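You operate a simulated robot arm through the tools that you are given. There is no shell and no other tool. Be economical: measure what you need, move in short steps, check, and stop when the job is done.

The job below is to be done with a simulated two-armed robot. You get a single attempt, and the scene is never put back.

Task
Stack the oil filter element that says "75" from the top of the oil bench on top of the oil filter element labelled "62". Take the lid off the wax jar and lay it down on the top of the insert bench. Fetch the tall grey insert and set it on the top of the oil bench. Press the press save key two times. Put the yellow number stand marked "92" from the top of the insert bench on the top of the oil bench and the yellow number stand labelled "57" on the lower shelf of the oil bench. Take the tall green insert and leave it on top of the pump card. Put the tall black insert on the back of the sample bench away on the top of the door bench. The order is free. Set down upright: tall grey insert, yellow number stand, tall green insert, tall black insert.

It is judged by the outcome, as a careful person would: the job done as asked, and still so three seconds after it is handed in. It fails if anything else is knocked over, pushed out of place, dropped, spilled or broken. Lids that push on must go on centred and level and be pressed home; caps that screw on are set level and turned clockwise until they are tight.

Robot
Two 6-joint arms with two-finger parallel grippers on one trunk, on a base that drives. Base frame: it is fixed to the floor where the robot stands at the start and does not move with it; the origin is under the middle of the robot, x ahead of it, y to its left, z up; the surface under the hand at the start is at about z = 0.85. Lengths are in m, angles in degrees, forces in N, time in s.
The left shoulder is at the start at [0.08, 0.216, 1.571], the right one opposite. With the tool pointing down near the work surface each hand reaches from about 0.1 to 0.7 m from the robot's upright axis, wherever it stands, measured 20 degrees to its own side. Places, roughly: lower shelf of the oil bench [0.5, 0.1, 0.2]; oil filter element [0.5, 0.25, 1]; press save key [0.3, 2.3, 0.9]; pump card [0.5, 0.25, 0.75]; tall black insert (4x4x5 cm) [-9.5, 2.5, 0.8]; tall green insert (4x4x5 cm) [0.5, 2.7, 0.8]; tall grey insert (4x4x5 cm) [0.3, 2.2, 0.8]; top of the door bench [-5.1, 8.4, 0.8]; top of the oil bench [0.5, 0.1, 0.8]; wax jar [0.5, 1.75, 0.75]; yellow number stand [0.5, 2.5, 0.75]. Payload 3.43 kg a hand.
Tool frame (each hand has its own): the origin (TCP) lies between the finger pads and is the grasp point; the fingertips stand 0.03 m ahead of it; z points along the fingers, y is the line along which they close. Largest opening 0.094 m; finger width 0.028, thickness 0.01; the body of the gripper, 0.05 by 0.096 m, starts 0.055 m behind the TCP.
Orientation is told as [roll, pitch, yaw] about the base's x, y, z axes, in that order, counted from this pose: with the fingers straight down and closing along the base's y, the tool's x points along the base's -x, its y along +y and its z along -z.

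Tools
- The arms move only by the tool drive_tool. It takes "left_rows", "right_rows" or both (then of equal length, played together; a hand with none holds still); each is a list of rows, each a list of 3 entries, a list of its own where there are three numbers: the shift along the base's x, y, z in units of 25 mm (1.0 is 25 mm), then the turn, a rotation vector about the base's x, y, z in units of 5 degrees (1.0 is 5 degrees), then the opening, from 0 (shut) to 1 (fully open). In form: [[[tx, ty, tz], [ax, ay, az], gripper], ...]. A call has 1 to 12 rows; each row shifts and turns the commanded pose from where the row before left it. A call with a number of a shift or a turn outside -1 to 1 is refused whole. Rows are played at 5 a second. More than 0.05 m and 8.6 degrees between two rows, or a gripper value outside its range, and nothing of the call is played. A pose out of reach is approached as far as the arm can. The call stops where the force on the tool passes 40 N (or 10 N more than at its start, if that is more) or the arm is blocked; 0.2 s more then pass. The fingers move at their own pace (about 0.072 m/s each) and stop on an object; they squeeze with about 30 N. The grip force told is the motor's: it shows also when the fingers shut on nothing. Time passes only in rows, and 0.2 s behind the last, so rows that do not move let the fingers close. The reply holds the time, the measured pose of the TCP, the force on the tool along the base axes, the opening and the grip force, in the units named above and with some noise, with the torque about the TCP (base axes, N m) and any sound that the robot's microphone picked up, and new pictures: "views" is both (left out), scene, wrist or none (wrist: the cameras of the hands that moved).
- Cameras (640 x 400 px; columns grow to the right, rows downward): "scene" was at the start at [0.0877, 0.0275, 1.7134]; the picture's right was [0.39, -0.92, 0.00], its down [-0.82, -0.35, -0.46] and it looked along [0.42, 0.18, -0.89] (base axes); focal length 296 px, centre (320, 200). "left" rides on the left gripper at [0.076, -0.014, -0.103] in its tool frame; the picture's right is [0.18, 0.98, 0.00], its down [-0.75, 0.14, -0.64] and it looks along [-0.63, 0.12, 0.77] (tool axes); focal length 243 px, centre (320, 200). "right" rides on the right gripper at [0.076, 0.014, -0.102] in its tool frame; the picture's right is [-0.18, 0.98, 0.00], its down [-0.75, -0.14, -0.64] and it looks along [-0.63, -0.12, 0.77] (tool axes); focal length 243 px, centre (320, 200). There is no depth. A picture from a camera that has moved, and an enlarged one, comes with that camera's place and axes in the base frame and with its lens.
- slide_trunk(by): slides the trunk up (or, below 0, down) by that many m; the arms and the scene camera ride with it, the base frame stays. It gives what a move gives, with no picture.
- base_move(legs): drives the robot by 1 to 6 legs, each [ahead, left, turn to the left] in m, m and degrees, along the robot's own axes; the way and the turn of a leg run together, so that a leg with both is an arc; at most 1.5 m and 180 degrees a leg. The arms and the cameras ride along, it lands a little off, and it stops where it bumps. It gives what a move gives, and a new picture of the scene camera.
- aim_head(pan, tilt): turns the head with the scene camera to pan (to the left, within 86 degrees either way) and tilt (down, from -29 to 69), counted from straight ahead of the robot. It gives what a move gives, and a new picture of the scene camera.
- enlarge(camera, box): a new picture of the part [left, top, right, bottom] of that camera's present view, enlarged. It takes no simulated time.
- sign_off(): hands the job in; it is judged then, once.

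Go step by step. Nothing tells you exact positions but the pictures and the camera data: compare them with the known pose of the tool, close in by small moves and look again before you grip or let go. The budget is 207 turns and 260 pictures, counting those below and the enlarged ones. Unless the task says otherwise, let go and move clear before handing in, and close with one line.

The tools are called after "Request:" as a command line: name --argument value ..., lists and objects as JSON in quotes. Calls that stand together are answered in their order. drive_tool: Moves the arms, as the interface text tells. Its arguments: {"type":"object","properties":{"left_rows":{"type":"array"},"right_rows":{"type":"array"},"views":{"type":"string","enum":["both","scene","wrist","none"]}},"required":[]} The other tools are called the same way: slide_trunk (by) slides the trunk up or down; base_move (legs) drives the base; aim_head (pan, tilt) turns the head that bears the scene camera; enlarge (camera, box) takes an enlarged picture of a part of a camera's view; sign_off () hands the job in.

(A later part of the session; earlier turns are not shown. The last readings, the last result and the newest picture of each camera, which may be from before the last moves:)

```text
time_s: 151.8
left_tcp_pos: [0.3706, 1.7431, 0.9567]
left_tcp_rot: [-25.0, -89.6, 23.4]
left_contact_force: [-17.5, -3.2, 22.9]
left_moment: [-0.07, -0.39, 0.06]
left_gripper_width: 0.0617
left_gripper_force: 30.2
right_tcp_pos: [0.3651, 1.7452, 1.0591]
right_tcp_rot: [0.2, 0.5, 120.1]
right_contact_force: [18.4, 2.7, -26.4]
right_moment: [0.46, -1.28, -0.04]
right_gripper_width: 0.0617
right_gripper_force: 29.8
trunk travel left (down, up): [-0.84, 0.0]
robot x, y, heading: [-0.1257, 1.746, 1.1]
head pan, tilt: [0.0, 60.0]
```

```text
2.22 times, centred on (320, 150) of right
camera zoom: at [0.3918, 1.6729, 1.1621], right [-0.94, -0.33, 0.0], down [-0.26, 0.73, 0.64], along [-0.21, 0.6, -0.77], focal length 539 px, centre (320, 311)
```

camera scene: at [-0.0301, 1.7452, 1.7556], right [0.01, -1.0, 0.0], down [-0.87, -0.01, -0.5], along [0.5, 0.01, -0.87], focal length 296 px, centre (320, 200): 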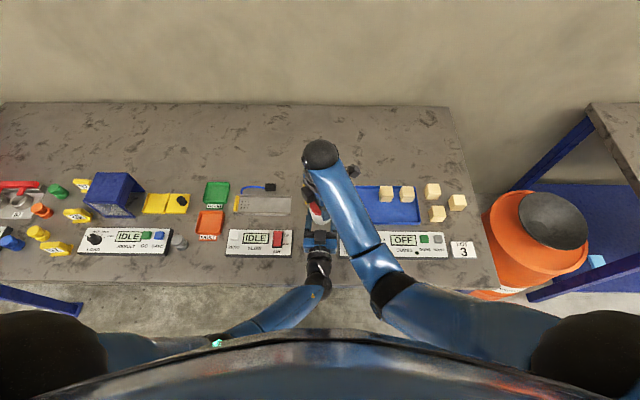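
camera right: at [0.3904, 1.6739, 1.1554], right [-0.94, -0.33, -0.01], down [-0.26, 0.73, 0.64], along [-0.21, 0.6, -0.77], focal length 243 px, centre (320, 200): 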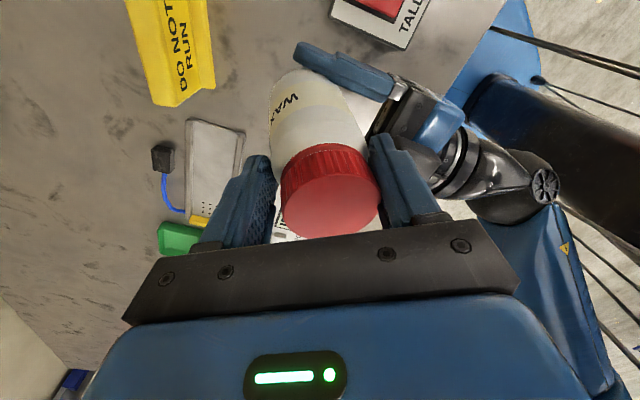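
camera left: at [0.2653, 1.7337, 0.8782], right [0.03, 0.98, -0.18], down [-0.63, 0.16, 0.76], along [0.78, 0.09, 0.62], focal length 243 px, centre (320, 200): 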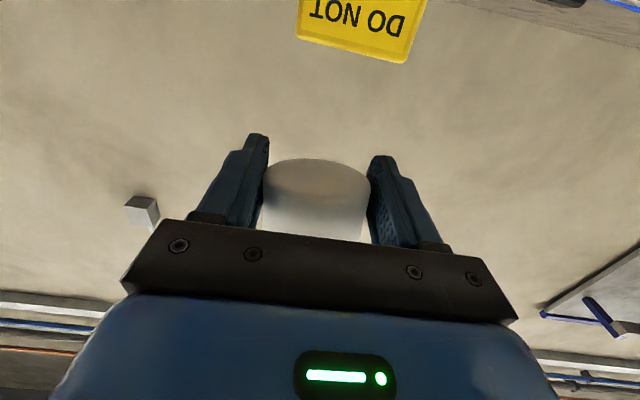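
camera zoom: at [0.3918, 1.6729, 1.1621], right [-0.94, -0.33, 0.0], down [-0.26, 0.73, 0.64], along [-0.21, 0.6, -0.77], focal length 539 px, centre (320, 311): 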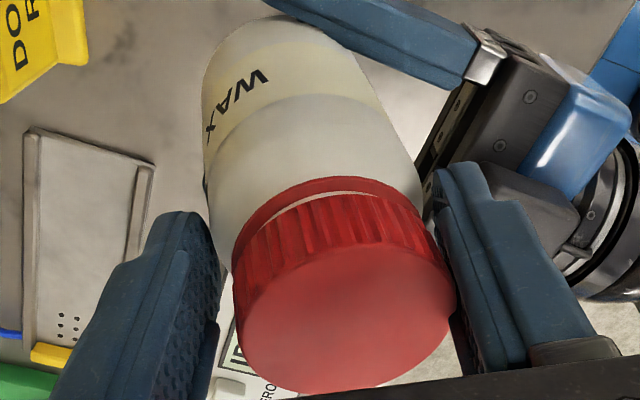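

Excellent – the zoom shows a gap opening between lid and the collar: it is unscrewing. Returning for another long stroke.

Request:
drive_tool --right_rows '[[[-0.1, 0, -0.25], [0, 0, 0], 0], [[0, 0, 0], [0, 0, 0], 0.82], [[0, 0, 0], [0, 0, -1], 0.82], [[0, 0, 0], [0, 0, -1], 0.82], [[0, 0, 0], [0, 0, -1], 0.82], [[0, 0, 0], [0, 0, -1], 0.82], [[0, 0, 0], [0, 0, -1], 0.82], [[0, 0, 0], [0, 0, -1], 0.82], [[0, 0, 0], [0, 0, -1], 0.82], [[0, 0, 0], [0, 0, -1], 0.82], [[0, 0, 0], [0, 0, -1], 0.82], [[0, 0, 0], [0, 0, -1], 0.82]]' --views "none"

Request:
drive_tool --right_rows '[[[0, 0, 0], [0, 0, -1], 0.82], [[0, 0, 0], [0, 0, -1], 0.82], [[0, 0, 0], [0, 0, -1], 0.82], [[0, 0, 0], [0, 0, -1], 0.82], [[0, 0, 0], [0, 0, -1], 0.82], [[0, 0, 0], [0, 0, -1], 0.82], [[0, 0, 0], [0, 0, -1], 0.82], [[0, 0, 0], [0, 0, -1], 0.82], [[0, 0, 0], [0, 0, -1], 0.82], [[0, 0, 0], [0, 0, -1], 0.82], [[0, 0, 0], [0, 0, -1], 0.82], [[0, 0, 0], [0, 0, -1], 0.82]]' --views "none"

Request:
drive_tool --right_rows '[[[0, 0, 0], [0, 0, -1], 0.82], [[0, 0, 0], [0, 0, -1], 0.82], [[0, 0, 0], [0, 0, 0], 0.82]]' --views "wrist"

```text
time_s: 154.4
left_tcp_pos: [0.371, 1.7434, 0.9535]
left_tcp_rot: [1.0, -89.2, -2.8]
left_contact_force: [-0.2, -0.2, -3.2]
left_moment: [-0.01, 0.01, -0.01]
left_gripper_width: 0.0616
left_gripper_force: 30.4
right_tcp_pos: [0.3625, 1.7447, 1.0521]
right_tcp_rot: [0.1, 0.5, 69.9]
right_contact_force: [0.3, 0.1, 0.8]
right_moment: [0.0, 0.01, -0.02]
right_gripper_width: 0.0769
right_gripper_force: 0.1
trunk travel left (down, up): [-0.84, 0.0]
robot x, y, heading: [-0.1272, 1.7405, 0.9]
head pan, tilt: [0.0, 60.0]
```

```text
time_s: 157.0
left_tcp_pos: [0.37, 1.7443, 0.9541]
left_tcp_rot: [1.2, -89.2, -2.8]
left_contact_force: [-0.1, -0.7, -2.9]
left_moment: [0.0, -0.02, -0.02]
left_gripper_width: 0.0614
left_gripper_force: 30.4
right_tcp_pos: [0.3646, 1.7462, 1.0539]
right_tcp_rot: [0.2, 0.5, 9.9]
right_contact_force: [0.0, 0.2, 0.6]
right_moment: [0.0, -0.01, -0.01]
right_gripper_width: 0.0774
right_gripper_force: 0.0
trunk travel left (down, up): [-0.84, 0.0]
robot x, y, heading: [-0.1241, 1.7421, 0.8]
head pan, tilt: [0.0, 60.0]
```

```text
time_s: 157.8
left_tcp_pos: [0.3697, 1.7441, 0.953]
left_tcp_rot: [1.3, -89.2, -2.9]
left_contact_force: [0.6, 0.0, -2.9]
left_moment: [0.03, 0.01, 0.0]
left_gripper_width: 0.061
left_gripper_force: 29.9
right_tcp_pos: [0.3635, 1.7452, 1.0534]
right_tcp_rot: [0.2, 0.6, -0.1]
right_contact_force: [-0.7, -0.4, 0.9]
right_moment: [-0.03, 0.01, -0.03]
right_gripper_width: 0.0771
right_gripper_force: 0.0
trunk travel left (down, up): [-0.84, 0.0]
robot x, y, heading: [-0.1269, 1.7386, 1.0]
head pan, tilt: [0.0, 60.0]
camera right: at [0.2898, 1.7594, 1.1571], right [0.19, 0.98, 0.0], down [0.76, -0.14, 0.63], along [0.62, -0.12, -0.77], focal length 243 px, centre (320, 200)
```

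right: 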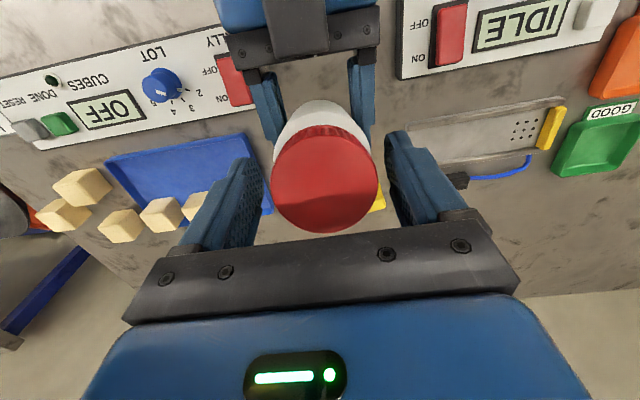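

Request:
drive_tool --right_rows '[[[0, 0.08, 0], [0, 0, -1], 0.82], [[0, 0, 0], [0, 0, -1], 0.82], [[0, 0, 0], [0, 0, -1], 0.82], [[0, 0, 0], [0, 0, -1], 0.82], [[0, 0, 0], [0, 0, -1], 0.82], [[0, 0, 0], [0, 0, -1], 0.82], [[0, 0, 0], [0, 0, -1], 0.82], [[0, 0, 0], [0, 0, -1], 0.82], [[0, 0, 0], [0, 0, -1], 0.82], [[0, 0, 0], [0, 0, -1], 0.82], [[0, 0, 0], [0, 0, -1], 0.82], [[0, 0, 0], [0, 0, -1], 0.82]]' --views "none"

Request:
drive_tool --right_rows '[[[0, 0, 0], [0, 0, -1], 0.82], [[0, 0, 0], [0, 0, -1], 0.82], [[0, 0, 0], [0, 0, -1], 0.82], [[0, 0, 0], [0, 0, -1], 0.82], [[0, 0, 0], [0, 0, -1], 0.82], [[0, 0, 0], [0, 0, -1], 0.82], [[0, 0, 0], [0, 0, -1], 0.82], [[0, 0, 0], [0, 0, -1], 0.82], [[0, 0, 0], [0, 0, 0], 0], [[0, 0, 0], [0, 0, 0], 0], [[0, 0, 0], [0, 0, 0], 0]]' --views "none"

Request:
drive_tool --right_rows '[[[0, 0, 0], [0, 0, 1], 0], [[0, 0, 0], [0, 0, 1], 0], [[0, 0, 0], [0, 0, 1], 0], [[0, 0, 0], [0, 0, 1], 0], [[0, 0, 0], [0, 0, 1], 0], [[0, 0, 0], [0, 0, 1], 0], [[0, 0, 0], [0, 0, 0], 0]]' --left_rows '[[[0, 0, 0], [0, 0, 0], 0], [[0, 0, 0], [0, 0, 0], 0], [[0, 0, 0], [0, 0, 0], 0], [[0, 0, 0], [0, 0, 0], 0], [[0, 0, 0], [0, 0, 0], 0], [[0, 0, 0], [0, 0, 0], 0], [[0, 0, 0], [0, 0, 0], 0]]' --views "none"

```text
time_s: 160.4
left_tcp_pos: [0.3715, 1.7443, 0.9541]
left_tcp_rot: [1.3, -89.2, -2.9]
left_contact_force: [-0.2, -0.8, -3.5]
left_moment: [-0.01, -0.01, 0.01]
left_gripper_width: 0.0611
left_gripper_force: 29.7
right_tcp_pos: [0.3647, 1.7468, 1.0546]
right_tcp_rot: [0.1, 0.5, -60.0]
right_contact_force: [0.6, 0.5, -0.6]
right_moment: [0.01, -0.01, 0.01]
right_gripper_width: 0.0768
right_gripper_force: 0.0
trunk travel left (down, up): [-0.84, 0.0]
robot x, y, heading: [-0.1267, 1.7403, 0.8]
head pan, tilt: [0.0, 60.0]
```

```text
time_s: 162.8
left_tcp_pos: [0.3695, 1.7435, 0.9541]
left_tcp_rot: [2.7, -89.4, -4.3]
left_contact_force: [-11.3, -0.3, 5.0]
left_moment: [-0.01, 0.01, 0.18]
left_gripper_width: 0.0606
left_gripper_force: 30.2
right_tcp_pos: [0.3639, 1.7475, 1.0533]
right_tcp_rot: [0.2, 0.5, -100.1]
right_contact_force: [12.5, -0.3, -6.8]
right_moment: [-0.01, -1.16, -0.12]
right_gripper_width: 0.0617
right_gripper_force: 30.0
trunk travel left (down, up): [-0.84, 0.0]
robot x, y, heading: [-0.1276, 1.7378, 0.8]
head pan, tilt: [0.0, 60.0]
```

```text
time_s: 164.4
left_tcp_pos: [0.3691, 1.7445, 0.9528]
left_tcp_rot: [3.5, -89.1, -5.2]
left_contact_force: [-17.5, 5.2, -15.2]
left_moment: [-0.3, -0.19, 0.6]
left_gripper_width: 0.0605
left_gripper_force: 30.3
right_tcp_pos: [0.3651, 1.7483, 1.0544]
right_tcp_rot: [0.3, 0.6, -69.9]
right_contact_force: [17.2, -5.1, 12.7]
right_moment: [-0.37, -1.65, -0.55]
right_gripper_width: 0.0592
right_gripper_force: 29.8
trunk travel left (down, up): [-0.84, 0.0]
robot x, y, heading: [-0.1317, 1.7395, 0.8]
head pan, tilt: [0.0, 60.0]
```

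Request:
drive_tool --right_rows '[[[0.06, 0, 0.05], [0, 0, 1], 0], [[0, 0, 0], [0, 0, 1], 0], [[0, 0, 0], [0, 0, 1], 0], [[0, 0, 0.02], [0, 0, 1], 0], [[0, 0, 0], [0, 0, 1], 0], [[0, 0, 0], [0, 0, 1], 0], [[0, 0, 0.02], [0, 0, 1], 0], [[0, 0, 0], [0, 0, 1], 0], [[0, 0, 0], [0, 0, 1], 0], [[0, 0, 0.02], [0, 0, 1], 0], [[0, 0, 0], [0, 0, 1], 0], [[0, 0, 0], [0, 0, 1], 0]]' --left_rows '[[[0, 0, 0], [0, 0, 0], 0], [[0, 0, 0], [0, 0, 0], 0], [[0, 0, 0], [0, 0, 0], 0], [[0, 0, 0], [0, 0, 0], 0], [[0, 0, 0], [0, 0, 0], 0], [[0, 0, 0], [0, 0, 0], 0], [[0, 0, 0], [0, 0, 0], 0], [[0, 0, 0], [0, 0, 0], 0], [[0, 0, 0], [0, 0, 0], 0], [[0, 0, 0], [0, 0, 0], 0], [[0, 0, 0], [0, 0, 0], 0], [[0, 0, 0], [0, 0, 0], 0]]' --views "none"

Request:
drive_tool --right_rows '[[[0, 0, 0], [0, 0, 1], 0], [[0, 0, 0], [0, 0, 1], 0], [[0, 0, 0], [0, 0, 1], 0], [[0, 0, 0.02], [0, 0, 1], 0], [[0, 0, 0], [0, 0, 1], 0], [[0, 0, 0], [0, 0, 1], 0], [[0, 0, 0], [0, 0, 1], 0], [[0, 0, 0.02], [0, 0, 1], 0], [[0, 0, 0], [0, 0, 0], 0]]' --left_rows '[[[0, 0, 0], [0, 0, 0], 0], [[0, 0, 0], [0, 0, 0], 0], [[0, 0, 0], [0, 0, 0], 0], [[0, 0, 0], [0, 0, 0], 0], [[0, 0, 0], [0, 0, 0], 0], [[0, 0, 0], [0, 0, 0], 0], [[0, 0, 0], [0, 0, 0], 0], [[0, 0, 0], [0, 0, 0], 0], [[0, 0, 0], [0, 0, 0], 0]]' --views "none"

Request:
drive_tool --right_rows '[[[0, 0, 0], [0, 0, 1], 0], [[0, 0, 0], [0, 0, 1], 0], [[0, 0, 0], [0, 0, 1], 0], [[0, 0, 0.02], [0, 0, 1], 0], [[0, 0, 0], [0, 0, 1], 0], [[0, 0, 0], [0, 0, 1], 0], [[0, 0, 0], [0, 0, 1], 0], [[0, 0, 0.02], [0, 0, 1], 0], [[0, 0, 0], [0, 0, 0], 0]]' --left_rows '[[[0, 0, 0], [0, 0, 0], 0], [[0, 0, 0], [0, 0, 0], 0], [[0, 0, 0], [0, 0, 0], 0], [[0, 0, 0], [0, 0, 0], 0], [[0, 0, 0], [0, 0, 0], 0], [[0, 0, 0], [0, 0, 0], 0], [[0, 0, 0], [0, 0, 0], 0], [[0, 0, 0], [0, 0, 0], 0], [[0, 0, 0], [0, 0, 0], 0]]' --views "none"

```text
time_s: 167.0
left_tcp_pos: [0.3708, 1.7441, 0.9532]
left_tcp_rot: [-6.1, -89.2, 4.6]
left_contact_force: [11.8, 9.1, -12.9]
left_moment: [-0.41, 0.76, 0.72]
left_gripper_width: 0.0583
left_gripper_force: 30.1
right_tcp_pos: [0.3646, 1.7455, 1.0557]
right_tcp_rot: [-0.2, 0.9, -10.0]
right_contact_force: [-12.3, -10.2, 9.1]
right_moment: [-0.65, 0.48, -0.83]
right_gripper_width: 0.0586
right_gripper_force: 30.3
trunk travel left (down, up): [-0.84, 0.0]
robot x, y, heading: [-0.1295, 1.7432, 1.1]
head pan, tilt: [0.0, 60.0]
```

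```text
time_s: 169.0
left_tcp_pos: [0.3685, 1.7467, 0.9514]
left_tcp_rot: [-0.8, -88.9, -0.5]
left_contact_force: [-10.5, 33.4, -14.6]
left_moment: [-1.4, -0.26, 0.93]
left_gripper_width: 0.0589
left_gripper_force: 30.0
right_tcp_pos: [0.3668, 1.7451, 1.0582]
right_tcp_rot: [-0.4, 0.3, 29.6]
right_contact_force: [11.2, -33.4, 11.4]
right_moment: [-2.11, -0.89, -1.06]
right_gripper_width: 0.0606
right_gripper_force: 29.9
trunk travel left (down, up): [-0.84, 0.0]
robot x, y, heading: [-0.1298, 1.7426, 0.9]
head pan, tilt: [0.0, 60.0]
```

```text
time_s: 171.0
left_tcp_pos: [0.3676, 1.7412, 0.9493]
left_tcp_rot: [9.4, -88.3, -11.8]
left_contact_force: [-0.4, 0.0, 0.4]
left_moment: [0.0, 0.0, -0.03]
left_gripper_width: 0.0002
left_gripper_force: 30.1
right_tcp_pos: [0.3649, 1.7522, 1.0634]
right_tcp_rot: [0.0, -0.2, 70.7]
right_contact_force: [0.1, 0.1, -0.1]
right_moment: [0.0, -0.02, 0.01]
right_gripper_width: 0.0002
right_gripper_force: 30.5
trunk travel left (down, up): [-0.84, 0.0]
robot x, y, heading: [-0.1275, 1.7456, 0.8]
head pan, tilt: [0.0, 60.0]
stopped in row 9 (right hand): the force on the tool passed its limit at 63 N (the readings are from after the stop); the commanded pose is now the measured one
```

Both hands lost the jar. Looking at where it went.

Request:
drive_tool --right_rows '[[[0, 0, 0], [0, 0, 0], 0]]' --views "both"

```text
time_s: 171.4
left_tcp_pos: [0.3672, 1.7408, 0.949]
left_tcp_rot: [10.0, -88.4, -12.3]
left_contact_force: [-0.1, -0.4, 0.5]
left_moment: [0.03, 0.05, 0.01]
left_gripper_width: 0.0
left_gripper_force: 30.2
right_tcp_pos: [0.3645, 1.7523, 1.062]
right_tcp_rot: [0.0, -0.2, 70.7]
right_contact_force: [0.2, -0.1, 0.0]
right_moment: [-0.01, -0.01, 0.02]
right_gripper_width: 0.0001
right_gripper_force: 29.9
trunk travel left (down, up): [-0.84, 0.0]
robot x, y, heading: [-0.1241, 1.7378, 0.9]
head pan, tilt: [0.0, 60.0]
camera scene: at [-0.0307, 1.7452, 1.7556], right [0.01, -1.0, 0.0], down [-0.87, -0.01, -0.5], along [0.5, 0.01, -0.87], focal length 296 px, centre (320, 200)
camera right: at [0.3272, 1.6846, 1.165], right [-0.87, 0.5, 0.0], down [0.38, 0.66, 0.64], along [0.32, 0.56, -0.76], focal length 243 px, centre (320, 200)
```

scene: 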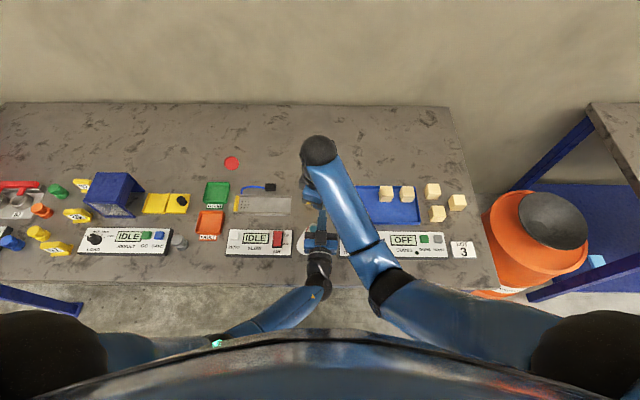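
right: 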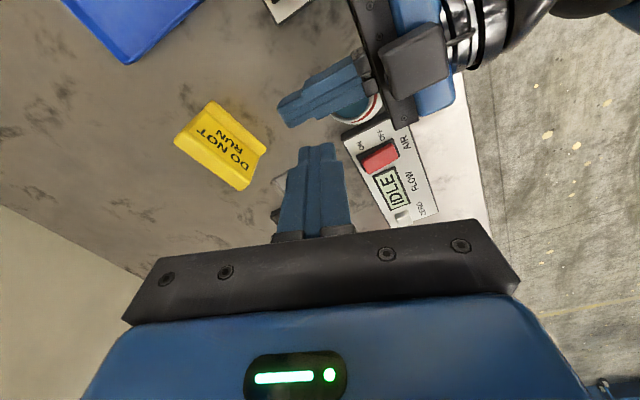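

The lid has come off and lies flat on the bench top further back, and the jar seems to stand upright below the left hand. Withdrawing both hands to look.

Request:
drive_tool --left_rows '[[[0, 0, 0.8], [0, 0, 0], 0], [[-0.3, 0, 0.8], [0, 0, 0], 0], [[-1, 0, 0.3], [0, 0, 0], 0], [[-1, 0, 0], [0, 0, 0], 0], [[-1, 0, 0], [0, 0, 0], 0]]' --right_rows '[[[0, -1, 0], [0, 0, 0], 0], [[0, -1, 0], [0, 0, 0], 0], [[0, -1, 0], [0, 0, -1], 0], [[0, -1, 0], [0, 0, -1], 0], [[0, -1, 0], [0, 0, -1], 0]]' --views "none"

Request:
drive_tool --right_rows '[[[0, -1, 0], [0, 0, -1], 0.5], [[0, -1, 0], [0, 0, -1], 0.5], [[0, -1, 0], [0, 0, -1], 0.5], [[0, -1, 0], [0, 0, -1], 0.5], [[0, 0, 0], [0, 0, -1], 0.5], [[0, 0, 0], [0, 0, -1], 1], [[0, 0, 0], [0, 0, -1], 1], [[0, 0, 0], [0, 0, -1], 1], [[0, 0, 0], [0, 0, -1], 1], [[0, 0, 0], [0, 0, -1], 1], [[0, 0, 0], [0, 0, -1], 1]]' --views "scene"

Request:
enlarge --camera "scene" --box '[190, 140, 390, 270]'

```text
time_s: 172.6
left_tcp_pos: [0.2848, 1.7407, 0.9976]
left_tcp_rot: [9.8, -88.4, -12.0]
left_contact_force: [-0.4, 0.1, 0.3]
left_moment: [0.0, 0.0, -0.02]
left_gripper_width: 0.0
left_gripper_force: 30.5
right_tcp_pos: [0.3654, 1.6245, 1.0625]
right_tcp_rot: [-0.3, -0.4, 55.6]
right_contact_force: [-0.7, 0.2, -0.4]
right_moment: [0.01, 0.04, 0.05]
right_gripper_width: 0.0
right_gripper_force: 30.1
trunk travel left (down, up): [-0.84, 0.0]
robot x, y, heading: [-0.1292, 1.7389, 0.7]
head pan, tilt: [0.0, 60.0]
```

```text
time_s: 175.0
left_tcp_pos: [0.2854, 1.7418, 0.9966]
left_tcp_rot: [10.0, -88.2, -12.4]
left_contact_force: [0.6, -0.4, -1.0]
left_moment: [0.01, -0.03, 0.0]
left_gripper_width: 0.0002
left_gripper_force: 30.4
right_tcp_pos: [0.3658, 1.5274, 1.0584]
right_tcp_rot: [0.0, -0.3, 0.5]
right_contact_force: [-0.2, -0.1, -0.2]
right_moment: [0.0, 0.0, -0.01]
right_gripper_width: 0.0937
right_gripper_force: 0.0
right hand out of reach, approached as far as the arm can: row 1
trunk travel left (down, up): [-0.84, 0.0]
robot x, y, heading: [-0.1261, 1.7402, 0.8]
head pan, tilt: [0.0, 60.0]
camera scene: at [-0.0305, 1.7451, 1.7556], right [0.01, -1.0, 0.0], down [-0.87, -0.01, -0.5], along [0.5, 0.01, -0.87], focal length 296 px, centre (320, 200)
```

scene: 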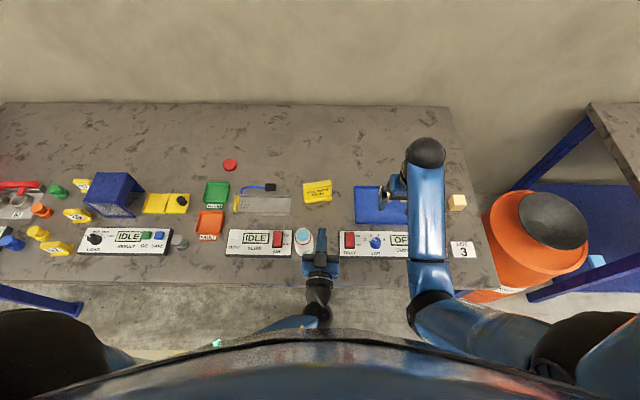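

```text
3.08 times, centred on (290, 205) of scene
camera zoom: at [-0.0305, 1.7451, 1.7556], right [0.01, -1.0, 0.0], down [-0.87, -0.01, -0.5], along [0.5, 0.01, -0.87], focal length 910 px, centre (412, 185)
```

zoom: 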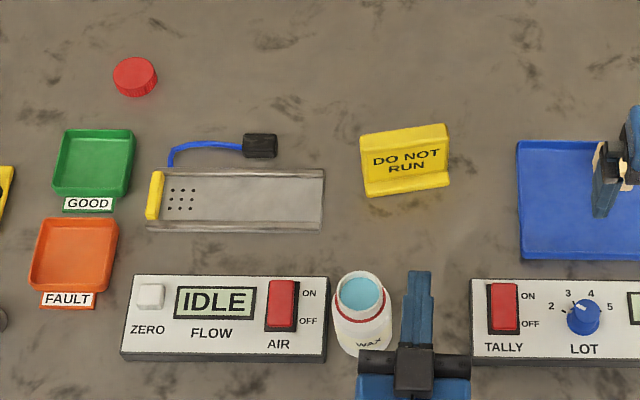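

Great fortune: the jar stands upright, open and unspilled, and the lid lies flat on the insert bench top. I'll swing the left hand away (back to vertical) and use the right hand (yaw −90) to set the jar back to its original spot, as it sits against the FLOW panel.

Request:
drive_tool --left_rows '[[[-0.2, 1, 0.2], [0, 1, 0], 0.5], [[0, 1, 0.2], [0, 1, 0], 1], [[0, 1, 0], [0, 1, 0], 1], [[0, 1, 0], [0, 1, 0], 1], [[0, 1, 0], [0, 1, 0], 1], [[0, 1, 0], [0, 1, 0], 1], [[0, 1, 0], [0, 1, 0], 1], [[0, 1, 0], [0, 1, 0], 1], [[0, 1, 0], [0, 1, 0], 1], [[0, 1, 0], [0, 1, 0], 1], [[0, 1, 0], [0, 1, 0], 1], [[0, 1, 0], [0, 1, 0], 1]]' --right_rows '[[[0, 0, 0], [0, 0, -1], 1], [[0, 0, 0], [0, 0, -1], 1], [[0, 0, 0], [0, 0, -1], 1], [[0, 0, 0], [0, 0, -1], 1], [[0, 0, 0], [0, 0, -1], 1], [[0, 0, 0], [0, 0, -1], 1], [[0, 0, 0], [0, 0, -1], 1], [[0, 0, 0], [0, 0, -1], 1], [[0, 0, 0], [0, 0, -1], 1], [[0, 0, 0], [0, 0, -1], 1], [[0, 0, 0], [0, 0, -1], 1], [[0, 0, 0], [0, 0, -1], 1]]' --views "none"

Request:
drive_tool --left_rows '[[[0, 1, 0], [0, 1, 0], 1], [[0, 1, 0], [0, 1, 0], 1], [[0, 1, 0], [0, 1, 0], 1], [[0, 1, 0], [0, 1, 0], 1], [[0, 1, 0], [0, 1, 0], 1], [[0, 1, 0], [0, 0.7, 0], 1], [[0, 0, 0], [0, 0, 0], 1], [[0, 0, 0], [0, 0, 0], 1], [[0, 0, 0], [0, 0, 0], 1], [[0, 0, 0], [0, 0, 0], 1], [[0, 0, 0], [0, 0, 0], 1]]' --right_rows '[[[0, 1, 0], [0, 0, -1], 1], [[0, 1, 0], [0, 0, -1], 1], [[0, 1, 0], [0, 0, -1], 1], [[0, 1, 0], [0, 0, -1], 1], [[0, 1, 0], [0, 0, -1], 1], [[0, 1, 0], [0, 0, -1], 1], [[-0.3, 1, -0.2], [0, 0, 0], 1], [[-0.3, 1, -0.2], [0, 0, 0], 1], [[-0.3, 1, -0.2], [0, 0, 0], 1], [[-0.3, 1, -0.2], [0, 0, 0], 1], [[0, 1, -0.2], [0, 0, 0], 1]]' --views "both"

```text
time_s: 177.6
left_tcp_pos: [0.2802, 2.0435, 1.0046]
left_tcp_rot: [-2.3, -28.2, -0.4]
left_contact_force: [0.2, -0.1, 0.2]
left_moment: [-0.01, 0.0, 0.0]
left_gripper_width: 0.0942
left_gripper_force: 0.0
right_tcp_pos: [0.3664, 1.5275, 1.0576]
right_tcp_rot: [0.1, -0.3, -59.4]
right_contact_force: [-0.5, 0.5, -0.3]
right_moment: [-0.02, 0.01, -0.03]
right_gripper_width: 0.0942
right_gripper_force: 0.0
trunk travel left (down, up): [-0.84, 0.0]
robot x, y, heading: [-0.124, 1.7421, 0.8]
head pan, tilt: [0.0, 60.0]
```

```text
time_s: 180.0
left_tcp_pos: [0.2798, 2.1916, 1.0059]
left_tcp_rot: [-2.3, 0.1, -0.4]
left_contact_force: [-0.8, 0.1, 0.3]
left_moment: [0.0, -0.04, 0.0]
left_gripper_width: 0.0939
left_gripper_force: 0.1
right_tcp_pos: [0.3371, 1.8051, 1.0334]
right_tcp_rot: [-0.1, -0.2, -89.3]
right_contact_force: [0.6, 0.8, -1.1]
right_moment: [0.0, 0.03, 0.0]
right_gripper_width: 0.0939
right_gripper_force: 0.0
trunk travel left (down, up): [-0.84, 0.0]
robot x, y, heading: [-0.1277, 1.74, 0.7]
head pan, tilt: [0.0, 60.0]
camera scene: at [-0.0306, 1.7464, 1.7556], right [0.01, -1.0, 0.0], down [-0.87, -0.01, -0.5], along [0.5, 0.01, -0.87], focal length 296 px, centre (320, 200)
camera right: at [0.3509, 1.8808, 1.1369], right [0.98, -0.17, 0.0], down [-0.13, -0.75, 0.64], along [-0.11, -0.64, -0.76], focal length 243 px, centre (320, 200)
camera left: at [0.2045, 2.1835, 1.109], right [-0.18, 0.98, -0.04], down [0.76, 0.16, 0.63], along [0.63, 0.08, -0.77], focal length 243 px, centre (320, 200)
```

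scene: 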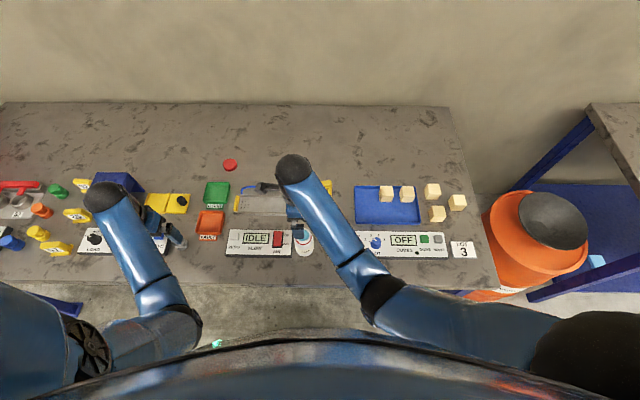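
right: 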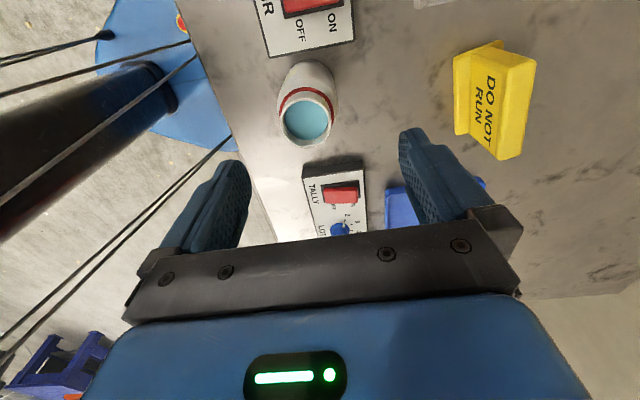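
left: 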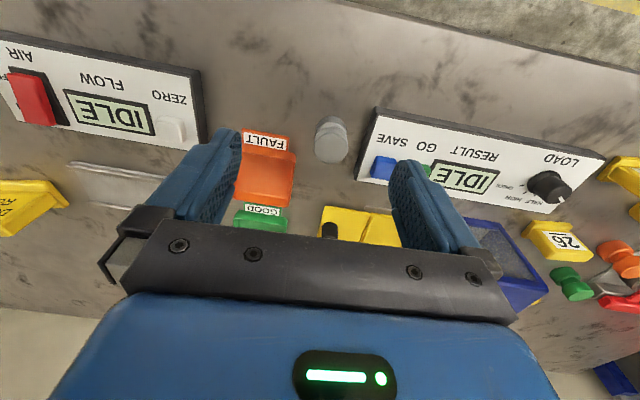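

Jar mouth is near (0.328, 1.79). Descending partway to check alignment.

Request:
drive_tool --right_rows '[[[-0.35, -0.5, -0.5], [0, 0, 0], 1], [[0, 0, -1], [0, 0, 0], 1], [[0, 0, -1], [0, 0, 0], 1], [[0, 0, -1], [0, 0, 0], 1]]' --views "wrist"

```text
time_s: 181.0
left_tcp_pos: [0.2813, 2.1922, 1.006]
left_tcp_rot: [-2.4, 0.2, -0.4]
left_contact_force: [0.3, 0.0, -0.1]
left_moment: [0.01, 0.0, -0.06]
left_gripper_width: 0.0939
left_gripper_force: 0.0
right_tcp_pos: [0.3269, 1.7909, 0.9465]
right_tcp_rot: [0.0, -0.1, -89.3]
right_contact_force: [0.0, 1.2, -0.6]
right_moment: [0.0, -0.03, 0.01]
right_gripper_width: 0.0939
right_gripper_force: 0.1
trunk travel left (down, up): [-0.84, 0.0]
robot x, y, heading: [-0.1267, 1.7392, 0.6]
head pan, tilt: [0.0, 60.0]
camera right: at [0.3416, 1.8675, 1.0487], right [0.98, -0.17, 0.0], down [-0.13, -0.75, 0.64], along [-0.11, -0.63, -0.76], focal length 243 px, centre (320, 200)
```

right: 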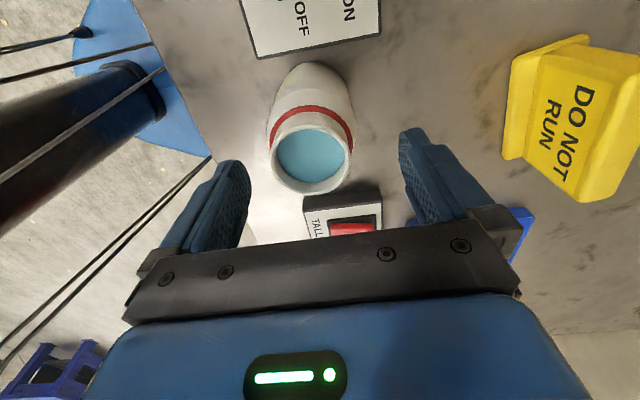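

Request:
drive_tool --right_rows '[[[0, 0.16, -1], [0, 0, 0], 1], [[0, 0, -1], [0, 0, 0], 1], [[0, 0, -0.8], [0, 0, 0], 1], [[0, 0, 0], [0, 0, 0], 0.6], [[0, 0, 0], [0, 0, 0], 0], [[0, 0, 0], [0, 0, 0], 0], [[0, 0, 0], [0, 0, 0], 0]]' --views "wrist"

```text
time_s: 182.6
left_tcp_pos: [0.28, 2.1912, 1.0074]
left_tcp_rot: [-2.4, -0.1, -0.4]
left_contact_force: [0.0, -0.2, -1.1]
left_moment: [-0.02, 0.01, -0.02]
left_gripper_width: 0.094
left_gripper_force: 0.1
right_tcp_pos: [0.3276, 1.7939, 0.8775]
right_tcp_rot: [0.1, -0.2, -89.3]
right_contact_force: [-3.0, -0.3, 15.3]
right_moment: [0.24, 0.18, 0.01]
right_gripper_width: 0.0619
right_gripper_force: 29.9
trunk travel left (down, up): [-0.84, 0.0]
robot x, y, heading: [-0.126, 1.7441, 0.9]
head pan, tilt: [0.0, 60.0]
camera right: at [0.3412, 1.8703, 0.9807], right [0.99, -0.17, 0.0], down [-0.13, -0.75, 0.64], along [-0.11, -0.63, -0.77], focal length 243 px, centre (320, 200)
```

right: 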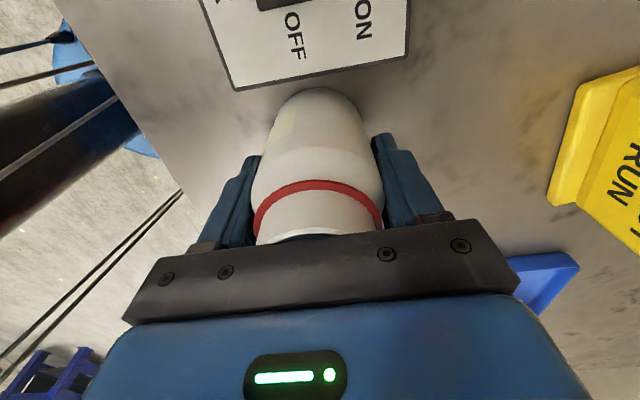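

Request:
drive_tool --right_rows '[[[0, 0, 0.4], [0, 0, 0], 0], [[0.6, -0.37, 0], [0, 0, 0], 0], [[0.6, -0.37, 0], [0, 0, 0], 0], [[0.6, -0.37, 0], [0, 0, 0], 0], [[0.6, -0.37, 0], [0, 0, 0], 0], [[0, 0, -0.2], [0, 0, 0], 0], [[0, 0, -0.16], [0, 0, 0], 0], [[0, 0, 0], [0, 0, 0], 0]]' --views "none"

Request:
enlarge --camera "scene" --box '[250, 180, 370, 260]'

```text
time_s: 184.4
left_tcp_pos: [0.2815, 2.1908, 1.0054]
left_tcp_rot: [-2.3, 0.1, -0.4]
left_contact_force: [-0.3, 0.1, 0.2]
left_moment: [0.03, 0.01, -0.03]
left_gripper_width: 0.0936
left_gripper_force: 0.2
right_tcp_pos: [0.3875, 1.7583, 0.878]
right_tcp_rot: [0.0, -0.3, -89.3]
right_contact_force: [-0.1, 0.9, -2.6]
right_moment: [0.0, 0.0, 0.0]
right_gripper_width: 0.0614
right_gripper_force: 30.1
trunk travel left (down, up): [-0.84, 0.0]
robot x, y, heading: [-0.1301, 1.7424, 0.9]
head pan, tilt: [0.0, 60.0]
```

```text
5.00 times, centred on (310, 220) of scene
camera zoom: at [-0.0302, 1.7453, 1.7556], right [0.01, -1.0, 0.0], down [-0.87, -0.01, -0.5], along [0.5, 0.01, -0.87], focal length 1479 px, centre (370, 100)
```

zoom: 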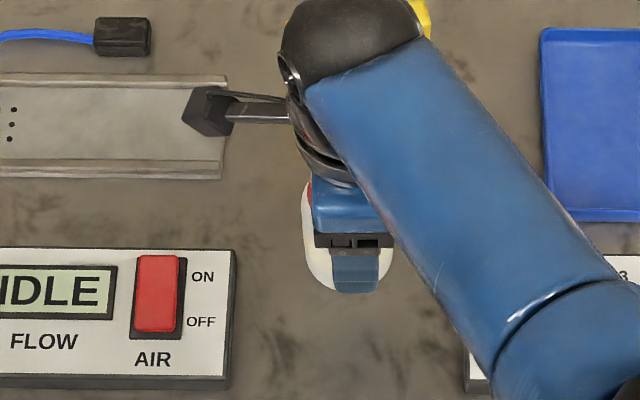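

Request:
drive_tool --right_rows '[[[0, 0, -0.08], [0, 0, 0], 0], [[0, 0, -0.06], [0, 0, 0], 0], [[0, 0, 0], [0, 0, 0], 0]]' --views "none"

```text
time_s: 185.2
left_tcp_pos: [0.2789, 2.191, 1.0069]
left_tcp_rot: [-2.3, 0.0, -0.4]
left_contact_force: [0.7, -0.1, -1.0]
left_moment: [-0.02, 0.0, -0.02]
left_gripper_width: 0.0942
left_gripper_force: 0.1
right_tcp_pos: [0.3868, 1.7568, 0.8778]
right_tcp_rot: [0.4, -0.1, -89.2]
right_contact_force: [1.7, -4.5, 29.8]
right_moment: [-0.25, 0.42, 0.02]
right_gripper_width: 0.0619
right_gripper_force: 29.7
trunk travel left (down, up): [-0.84, 0.0]
robot x, y, heading: [-0.1261, 1.7444, 0.6]
head pan, tilt: [0.0, 60.0]
```

Jar is seated at its original spot. Releasing and raising.

Request:
drive_tool --right_rows '[[[0, 0, 0.1], [0, 0, 0], 0], [[0, 0, 0], [0, 0, 0], 0.75], [[0, 0, 0], [0, 0, 0], 1], [[0, 0, 0], [0, 0, 0], 1], [[0, 0, 1], [0, 0, 0], 1], [[0, 0, 1], [0, 0, 0], 1], [[0, 0, 1], [0, 0, 0.7], 1], [[0, 0, 1], [0, 0, 1], 1], [[0, 0, 1], [0, 0, 1], 1], [[0, 0, 0], [0, 0, 1], 1], [[0, 0, 0], [0, 0, 1], 1], [[0, 0, 0], [0, 0, 1], 1]]' --left_rows '[[[0, 0, 0], [0.46, 0, 0], 1], [[0, 0, 0], [0, 0, 0.08], 1], [[0, 0, 0], [0, 0, 0], 1], [[0, 0, 0], [0, 0, 0], 1], [[0, 0, 0], [0, 0, 0], 1], [[0, 0, 0], [0, 0, 0], 1], [[0, 0, 0], [0, 0, 0], 1], [[0, 0, 0], [0, 0, 0], 1], [[0, 0, 0], [0, 0, 0], 1], [[0, 0, 0], [0, 0, 0], 1], [[0, 0, 0], [0, 0, 0], 1], [[0, 0, 0], [0, 0, 0], 1]]' --views "none"

Request:
drive_tool --right_rows '[[[0, 0, 0], [0, 0, 1], 1], [[0, 0, 0], [0, 0, 1], 1], [[0, 0, 0], [0, 0, 1], 1], [[0, 0, 0], [0, 0, 1], 1], [[0, 0, 0], [0, 0, 1], 1], [[0, 0, 0], [0, 0, 1], 1], [[0, 0, 0], [0, 0, 1], 1], [[0, 0, 0], [0, 0, 1], 1], [[0, 0, 0], [0, 0, 1], 1], [[0, 0, 0], [0, 0, 1], 1], [[0, 0, 0], [0, 0, 1], 1], [[0, 0, 0], [0, 0, 1], 1]]' --views "none"

Request:
base_move --legs '[[0, 0.5, -0.7]]'

```text
time_s: 187.8
left_tcp_pos: [0.2807, 2.1913, 1.0064]
left_tcp_rot: [-0.1, 0.1, 0.1]
left_contact_force: [-0.4, 0.2, -0.8]
left_moment: [-0.02, -0.02, 0.04]
left_gripper_width: 0.0944
left_gripper_force: 0.0
right_tcp_pos: [0.3854, 1.7568, 1.0011]
right_tcp_rot: [0.1, -0.2, -60.7]
right_contact_force: [-0.4, 0.4, -0.1]
right_moment: [0.01, 0.02, -0.01]
right_gripper_width: 0.0941
right_gripper_force: 0.0
trunk travel left (down, up): [-0.84, 0.0]
robot x, y, heading: [-0.1304, 1.7452, 0.7]
head pan, tilt: [0.0, 60.0]
```

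```text
time_s: 190.4
left_tcp_pos: [0.2809, 2.1914, 1.0057]
left_tcp_rot: [-0.1, 0.1, 0.2]
left_contact_force: [0.8, 0.2, 0.8]
left_moment: [0.03, -0.01, -0.02]
left_gripper_width: 0.0937
left_gripper_force: 0.1
right_tcp_pos: [0.3864, 1.7559, 1.0008]
right_tcp_rot: [0.0, -0.2, -0.8]
right_contact_force: [-0.6, -0.3, 0.6]
right_moment: [0.01, 0.0, -0.01]
right_gripper_width: 0.0937
right_gripper_force: 0.1
trunk travel left (down, up): [-0.84, 0.0]
robot x, y, heading: [-0.1281, 1.7409, 0.8]
head pan, tilt: [0.0, 60.0]
```

```text
time_s: 193.3
left_tcp_pos: [0.2861, 2.6821, 1.0077]
left_tcp_rot: [0.0, 0.0, -0.9]
left_contact_force: [1.2, -1.6, 1.6]
left_moment: [-0.01, 0.03, 0.01]
left_gripper_width: 0.0937
left_gripper_force: 0.0
right_tcp_pos: [0.3856, 2.2448, 1.0023]
right_tcp_rot: [0.2, -0.2, -1.8]
right_contact_force: [-0.2, -1.0, 1.0]
right_moment: [0.01, 0.02, -0.01]
right_gripper_width: 0.0941
right_gripper_force: 0.1
trunk travel left (down, up): [-0.84, 0.0]
robot x, y, heading: [-0.131, 2.2402, -0.0]
head pan, tilt: [0.0, 60.0]
camera scene: at [-0.0329, 2.2391, 1.7556], right [0.0, -1.0, 0.0], down [-0.87, 0.0, -0.5], along [0.5, 0.0, -0.87], focal length 296 px, centre (320, 200)
```

scene: 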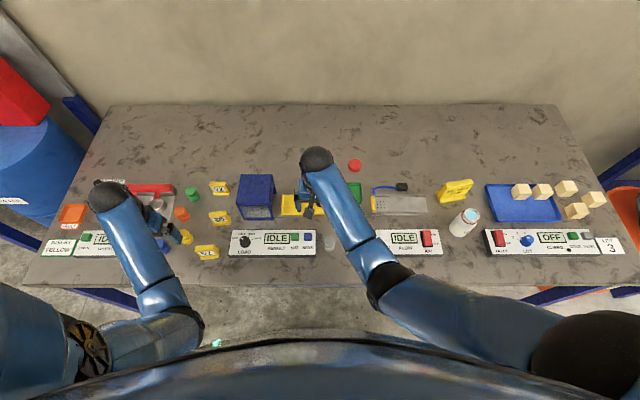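

Jar and lid are fine. Moving the right hand over the grey insert and the left hand over the green insert.

Request:
drive_tool --left_rows '[[[1, 0.05, 0], [0, 0, 0], 0.7], [[1, 0.05, 0], [0, 0, 0], 0.7], [[1, 0.05, 0], [0, 0, 0], 0.7], [[1, 0.05, 0], [0, 0, 0], 0.7], [[1, 0.05, 0], [0, 0, 0], 0.7], [[1, 0.05, 0], [0, 0, 0], 0.7], [[1, 0.05, 0], [0, 0, 0], 0.7], [[1, 0.05, 0], [0, 0, 0], 0.7], [[1, 0.05, -0.5], [0, 0, 0], 0.7], [[0.6, 0.05, -0.7], [0, 0, 0], 0.7]]' --right_rows '[[[-0.6, -0.4, 0], [0, 0, 0], 0.7], [[-0.6, -0.4, -0.2], [0, 0, 0], 0.7], [[-0.6, -0.4, -0.3], [0, 0, 0], 0.7], [[-0.6, -0.35, -0.3], [0, 0, 0], 0.7], [[0, 0, -0.5], [0, 0, 0], 0.7], [[0, 0, -0.5], [0, 0, 0], 0.7], [[0, 0, -0.5], [0, 0, 0], 0.7], [[0, 0, -0.5], [0, 0, 0], 0.7], [[0, 0, 0], [0, 0, 0], 0.7], [[0, 0, 0], [0, 0, 0], 0.7]]' --views "wrist"

```text
time_s: 195.5
left_tcp_pos: [0.5103, 2.6884, 0.9848]
left_tcp_rot: [-0.1, 0.2, -1.0]
left_contact_force: [-0.2, -0.4, -0.6]
left_moment: [0.02, 0.0, -0.01]
left_gripper_width: 0.0657
left_gripper_force: 0.1
left hand out of reach, approached as far as the arm can: row 10
right_tcp_pos: [0.3259, 2.2086, 0.9316]
right_tcp_rot: [0.1, -0.2, -1.9]
right_contact_force: [-0.2, 0.0, -0.5]
right_moment: [0.0, -0.03, 0.01]
right_gripper_width: 0.066
right_gripper_force: 0.1
trunk travel left (down, up): [-0.84, 0.0]
robot x, y, heading: [-0.1282, 2.2418, -0.2]
head pan, tilt: [0.0, 60.0]
camera right: at [0.2501, 2.2252, 1.0341], right [0.21, 0.98, 0.0], down [0.75, -0.16, 0.64], along [0.63, -0.14, -0.76], focal length 243 px, centre (320, 200)
camera left: at [0.4335, 2.6756, 1.0864], right [-0.17, 0.99, 0.0], down [0.76, 0.13, 0.64], along [0.63, 0.11, -0.77], focal length 243 px, centre (320, 200)
```

right: 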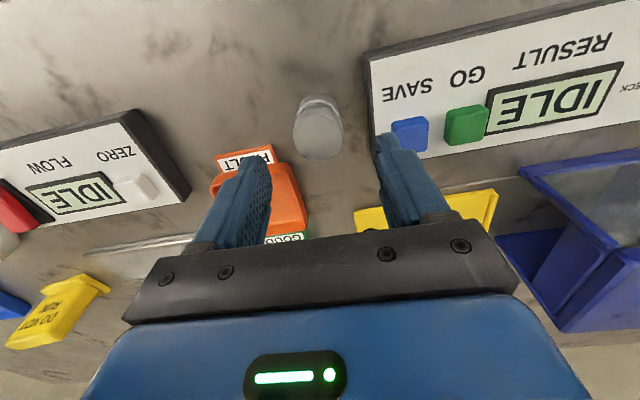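
left: 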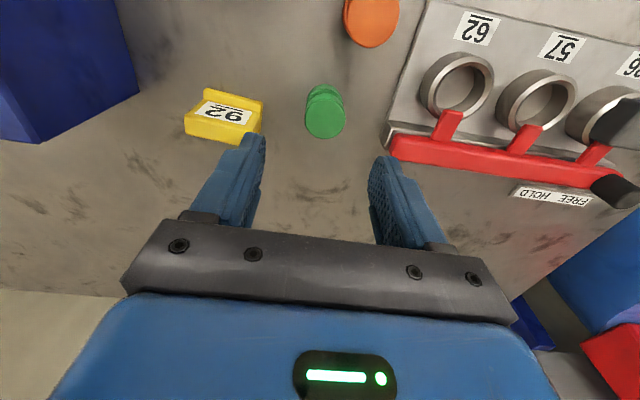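

Grey top ≈ (0.331, 2.205), green top ≈ (0.518, 2.695). Descending on both and gripping.

Request:
drive_tool --left_rows '[[[0.3, 0.28, -1], [0, 0, 0], 0.64], [[0, 0, -1], [0, 0, 0], 0.64], [[0, 0, -1], [0, 0, 0], 0.64], [[0, 0, -1], [0, 0, 0], 0.64], [[0, 0, -0.8], [0, 0, 0], 0.64]]' --right_rows '[[[0.2, -0.14, -1], [0, 0, 0], 0.62], [[0, 0, -1], [0, 0, 0], 0.62], [[0, 0, -0.6], [0, 0, 0], 0.62], [[0, 0, 0], [0, 0, 0], 0.62], [[0, 0, 0], [0, 0, 0], 0.62]]' --views "wrist"

```text
time_s: 196.7
left_tcp_pos: [0.459, 2.6716, 0.9037]
left_tcp_rot: [-0.2, 0.1, -0.8]
left_contact_force: [0.2, -0.1, 0.0]
left_moment: [-0.01, 0.0, -0.03]
left_gripper_width: 0.0603
left_gripper_force: 0.0
left hand out of reach, approached as far as the arm can: row 1, 2, 3, 4, 5
right_tcp_pos: [0.3303, 2.2051, 0.8654]
right_tcp_rot: [0.1, -0.2, -1.8]
right_contact_force: [0.5, -0.1, -0.2]
right_moment: [0.03, -0.02, 0.04]
right_gripper_width: 0.0584
right_gripper_force: 0.0
trunk travel left (down, up): [-0.84, 0.0]
robot x, y, heading: [-0.1301, 2.2389, -0.2]
head pan, tilt: [0.0, 60.0]
camera right: at [0.2547, 2.2208, 0.9691], right [0.21, 0.98, 0.0], down [0.75, -0.16, 0.64], along [0.63, -0.14, -0.76], focal length 243 px, centre (320, 200)
camera left: at [0.3827, 2.6593, 1.0061], right [-0.17, 0.99, 0.0], down [0.76, 0.13, 0.64], along [0.63, 0.11, -0.77], focal length 243 px, centre (320, 200)
```

right: 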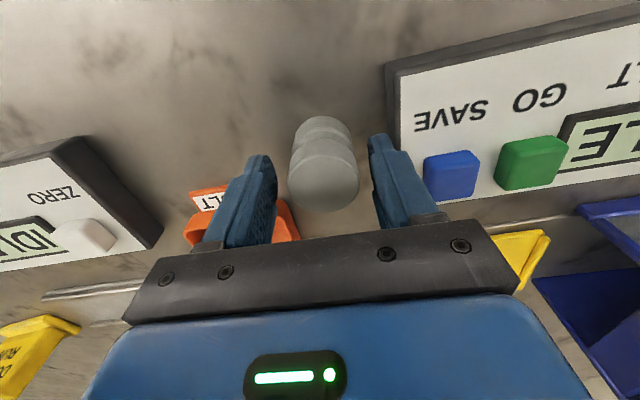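
left: 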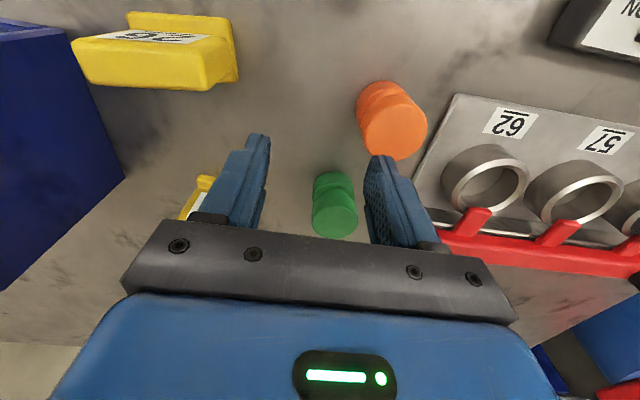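

Grey is centred between the right fingers; gripping it. The left arm ran out of reach, so I'll raise both hands and shift the base closer.

Request:
drive_tool --right_rows '[[[0, 0, -1], [0, 0, 0], 0.62], [[0, 0, 0], [0, 0, 0], 0], [[0, 0, 0], [0, 0, 0], 0], [[0, 0, 0], [0, 0, 0], 0], [[0, 0, 0.5], [0, 0, 0], 0], [[0, 0, 1], [0, 0, 0], 0], [[0, 0, 1], [0, 0, 0], 0], [[0, 0, 1], [0, 0, 0], 0], [[0, 0, 1], [0, 0, 0], 0], [[0, 0, 1], [0, 0, 0], 0]]' --left_rows '[[[0, 0, 1], [0, 0, 0], 0.64], [[0, 0, 1], [0, 0, 0], 0.64], [[0, 0, 1], [0, 0, 0], 0.64], [[0, 0, 0.5], [0, 0, 0], 0.64], [[0, 0, 0], [0, 0, 0], 0.64], [[0, 0, 0], [0, 0, 0], 0.64], [[0, 0, 0], [0, 0, 0], 0.64], [[0, 0, 0], [0, 0, 0], 0.64], [[0, 0, 0], [0, 0, 0], 0.64], [[0, 0, 0], [0, 0, 0], 0.64]]' --views "none"

Request:
base_move --legs '[[0.08, 0.2, 0]]'

```text
time_s: 197.1
left_tcp_pos: [0.4563, 2.6684, 0.927]
left_tcp_rot: [-0.1, 0.1, -1.0]
left_contact_force: [0.2, -0.1, 1.3]
left_moment: [0.02, -0.02, -0.01]
left_gripper_width: 0.0603
left_gripper_force: 0.0
right_tcp_pos: [0.3268, 2.2032, 0.8509]
right_tcp_rot: [-0.1, -0.1, -1.8]
right_contact_force: [-3.9, -1.3, 8.6]
right_moment: [0.04, 0.0, -0.01]
right_gripper_width: 0.0376
right_gripper_force: 9.3
trunk travel left (down, up): [-0.84, 0.0]
robot x, y, heading: [-0.1275, 2.2398, -0.0]
head pan, tilt: [0.0, 60.0]
stopped in row 2 (right hand): the force on the tool passed its limit at 93 N (the readings are from after the stop); the commanded pose is now the measured one
```

```text
time_s: 198.0
left_tcp_pos: [0.4706, 2.6908, 0.9252]
left_tcp_rot: [0.1, 0.1, -1.2]
left_contact_force: [0.0, 0.5, 1.1]
left_moment: [-0.03, 0.01, -0.02]
left_gripper_width: 0.0602
left_gripper_force: 0.0
right_tcp_pos: [0.3418, 2.2205, 0.8505]
right_tcp_rot: [-1.1, 0.6, -1.8]
right_contact_force: [-4.1, -34.1, 27.2]
right_moment: [0.62, 0.22, 0.65]
right_gripper_width: 0.0363
right_gripper_force: 29.9
trunk travel left (down, up): [-0.84, 0.0]
robot x, y, heading: [-0.1175, 2.2691, -0.2]
head pan, tilt: [0.0, 60.0]
stopped in leg 1: the force on the tool passed its limit at 98 N (the readings are from after the stop); the commanded pose is now the measured one
camera scene: at [-0.0234, 2.2627, 1.7557], right [-0.01, -1.0, 0.0], down [-0.87, 0.01, -0.5], along [0.5, 0.0, -0.87], focal length 296 px, centre (320, 200)
```

scene: 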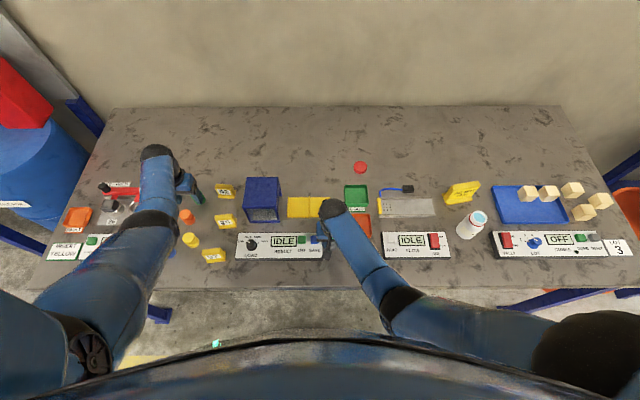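

The fingers met the bench sooner than expected and the base move started too early; stopping to check. Raising the right hand with the grey insert.

Request:
drive_tool --right_rows '[[[0, -0.3, 0.3], [0, 0, 0], 0], [[0, -0.2, 0.7], [0, 0, 0], 0], [[0, 0, 1], [0, 0, 0], 0], [[0, 0, 1], [0, 0, 0], 0], [[0, 0, 1], [0, 0, 0], 0], [[0, 0, 1], [0, 0, 0], 0]]' --views "wrist"

Request:
enlarge --camera "scene" --box '[200, 190, 360, 290]'

```text
time_s: 199.4
left_tcp_pos: [0.4694, 2.6941, 0.9243]
left_tcp_rot: [-0.1, 0.2, -1.0]
left_contact_force: [0.1, 0.3, 0.2]
left_moment: [-0.02, -0.03, -0.02]
left_gripper_width: 0.0602
left_gripper_force: 0.1
right_tcp_pos: [0.3412, 2.2146, 0.9756]
right_tcp_rot: [-0.7, 0.4, -1.6]
right_contact_force: [0.1, -0.1, -0.5]
right_moment: [0.02, -0.01, 0.01]
right_gripper_width: 0.0369
right_gripper_force: 30.3
trunk travel left (down, up): [-0.84, 0.0]
robot x, y, heading: [-0.1187, 2.268, -0.2]
head pan, tilt: [0.0, 60.0]
camera right: at [0.2668, 2.2322, 1.0788], right [0.21, 0.98, -0.01], down [0.76, -0.15, 0.64], along [0.62, -0.15, -0.77], focal length 243 px, centre (320, 200)
```

right: 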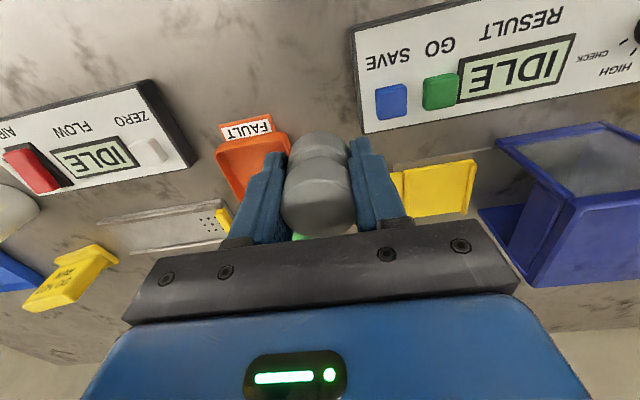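

```text
4.00 times, centred on (280, 240) of scene
camera zoom: at [-0.0231, 2.2679, 1.7556], right [-0.01, -1.0, 0.0], down [-0.87, 0.0, -0.5], along [0.5, 0.0, -0.87], focal length 1183 px, centre (480, 40)
```

zoom: 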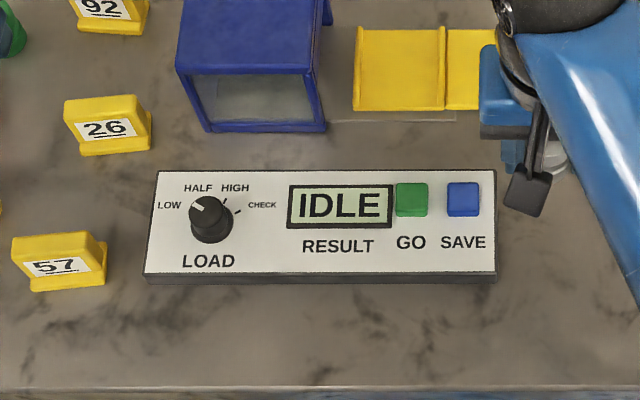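

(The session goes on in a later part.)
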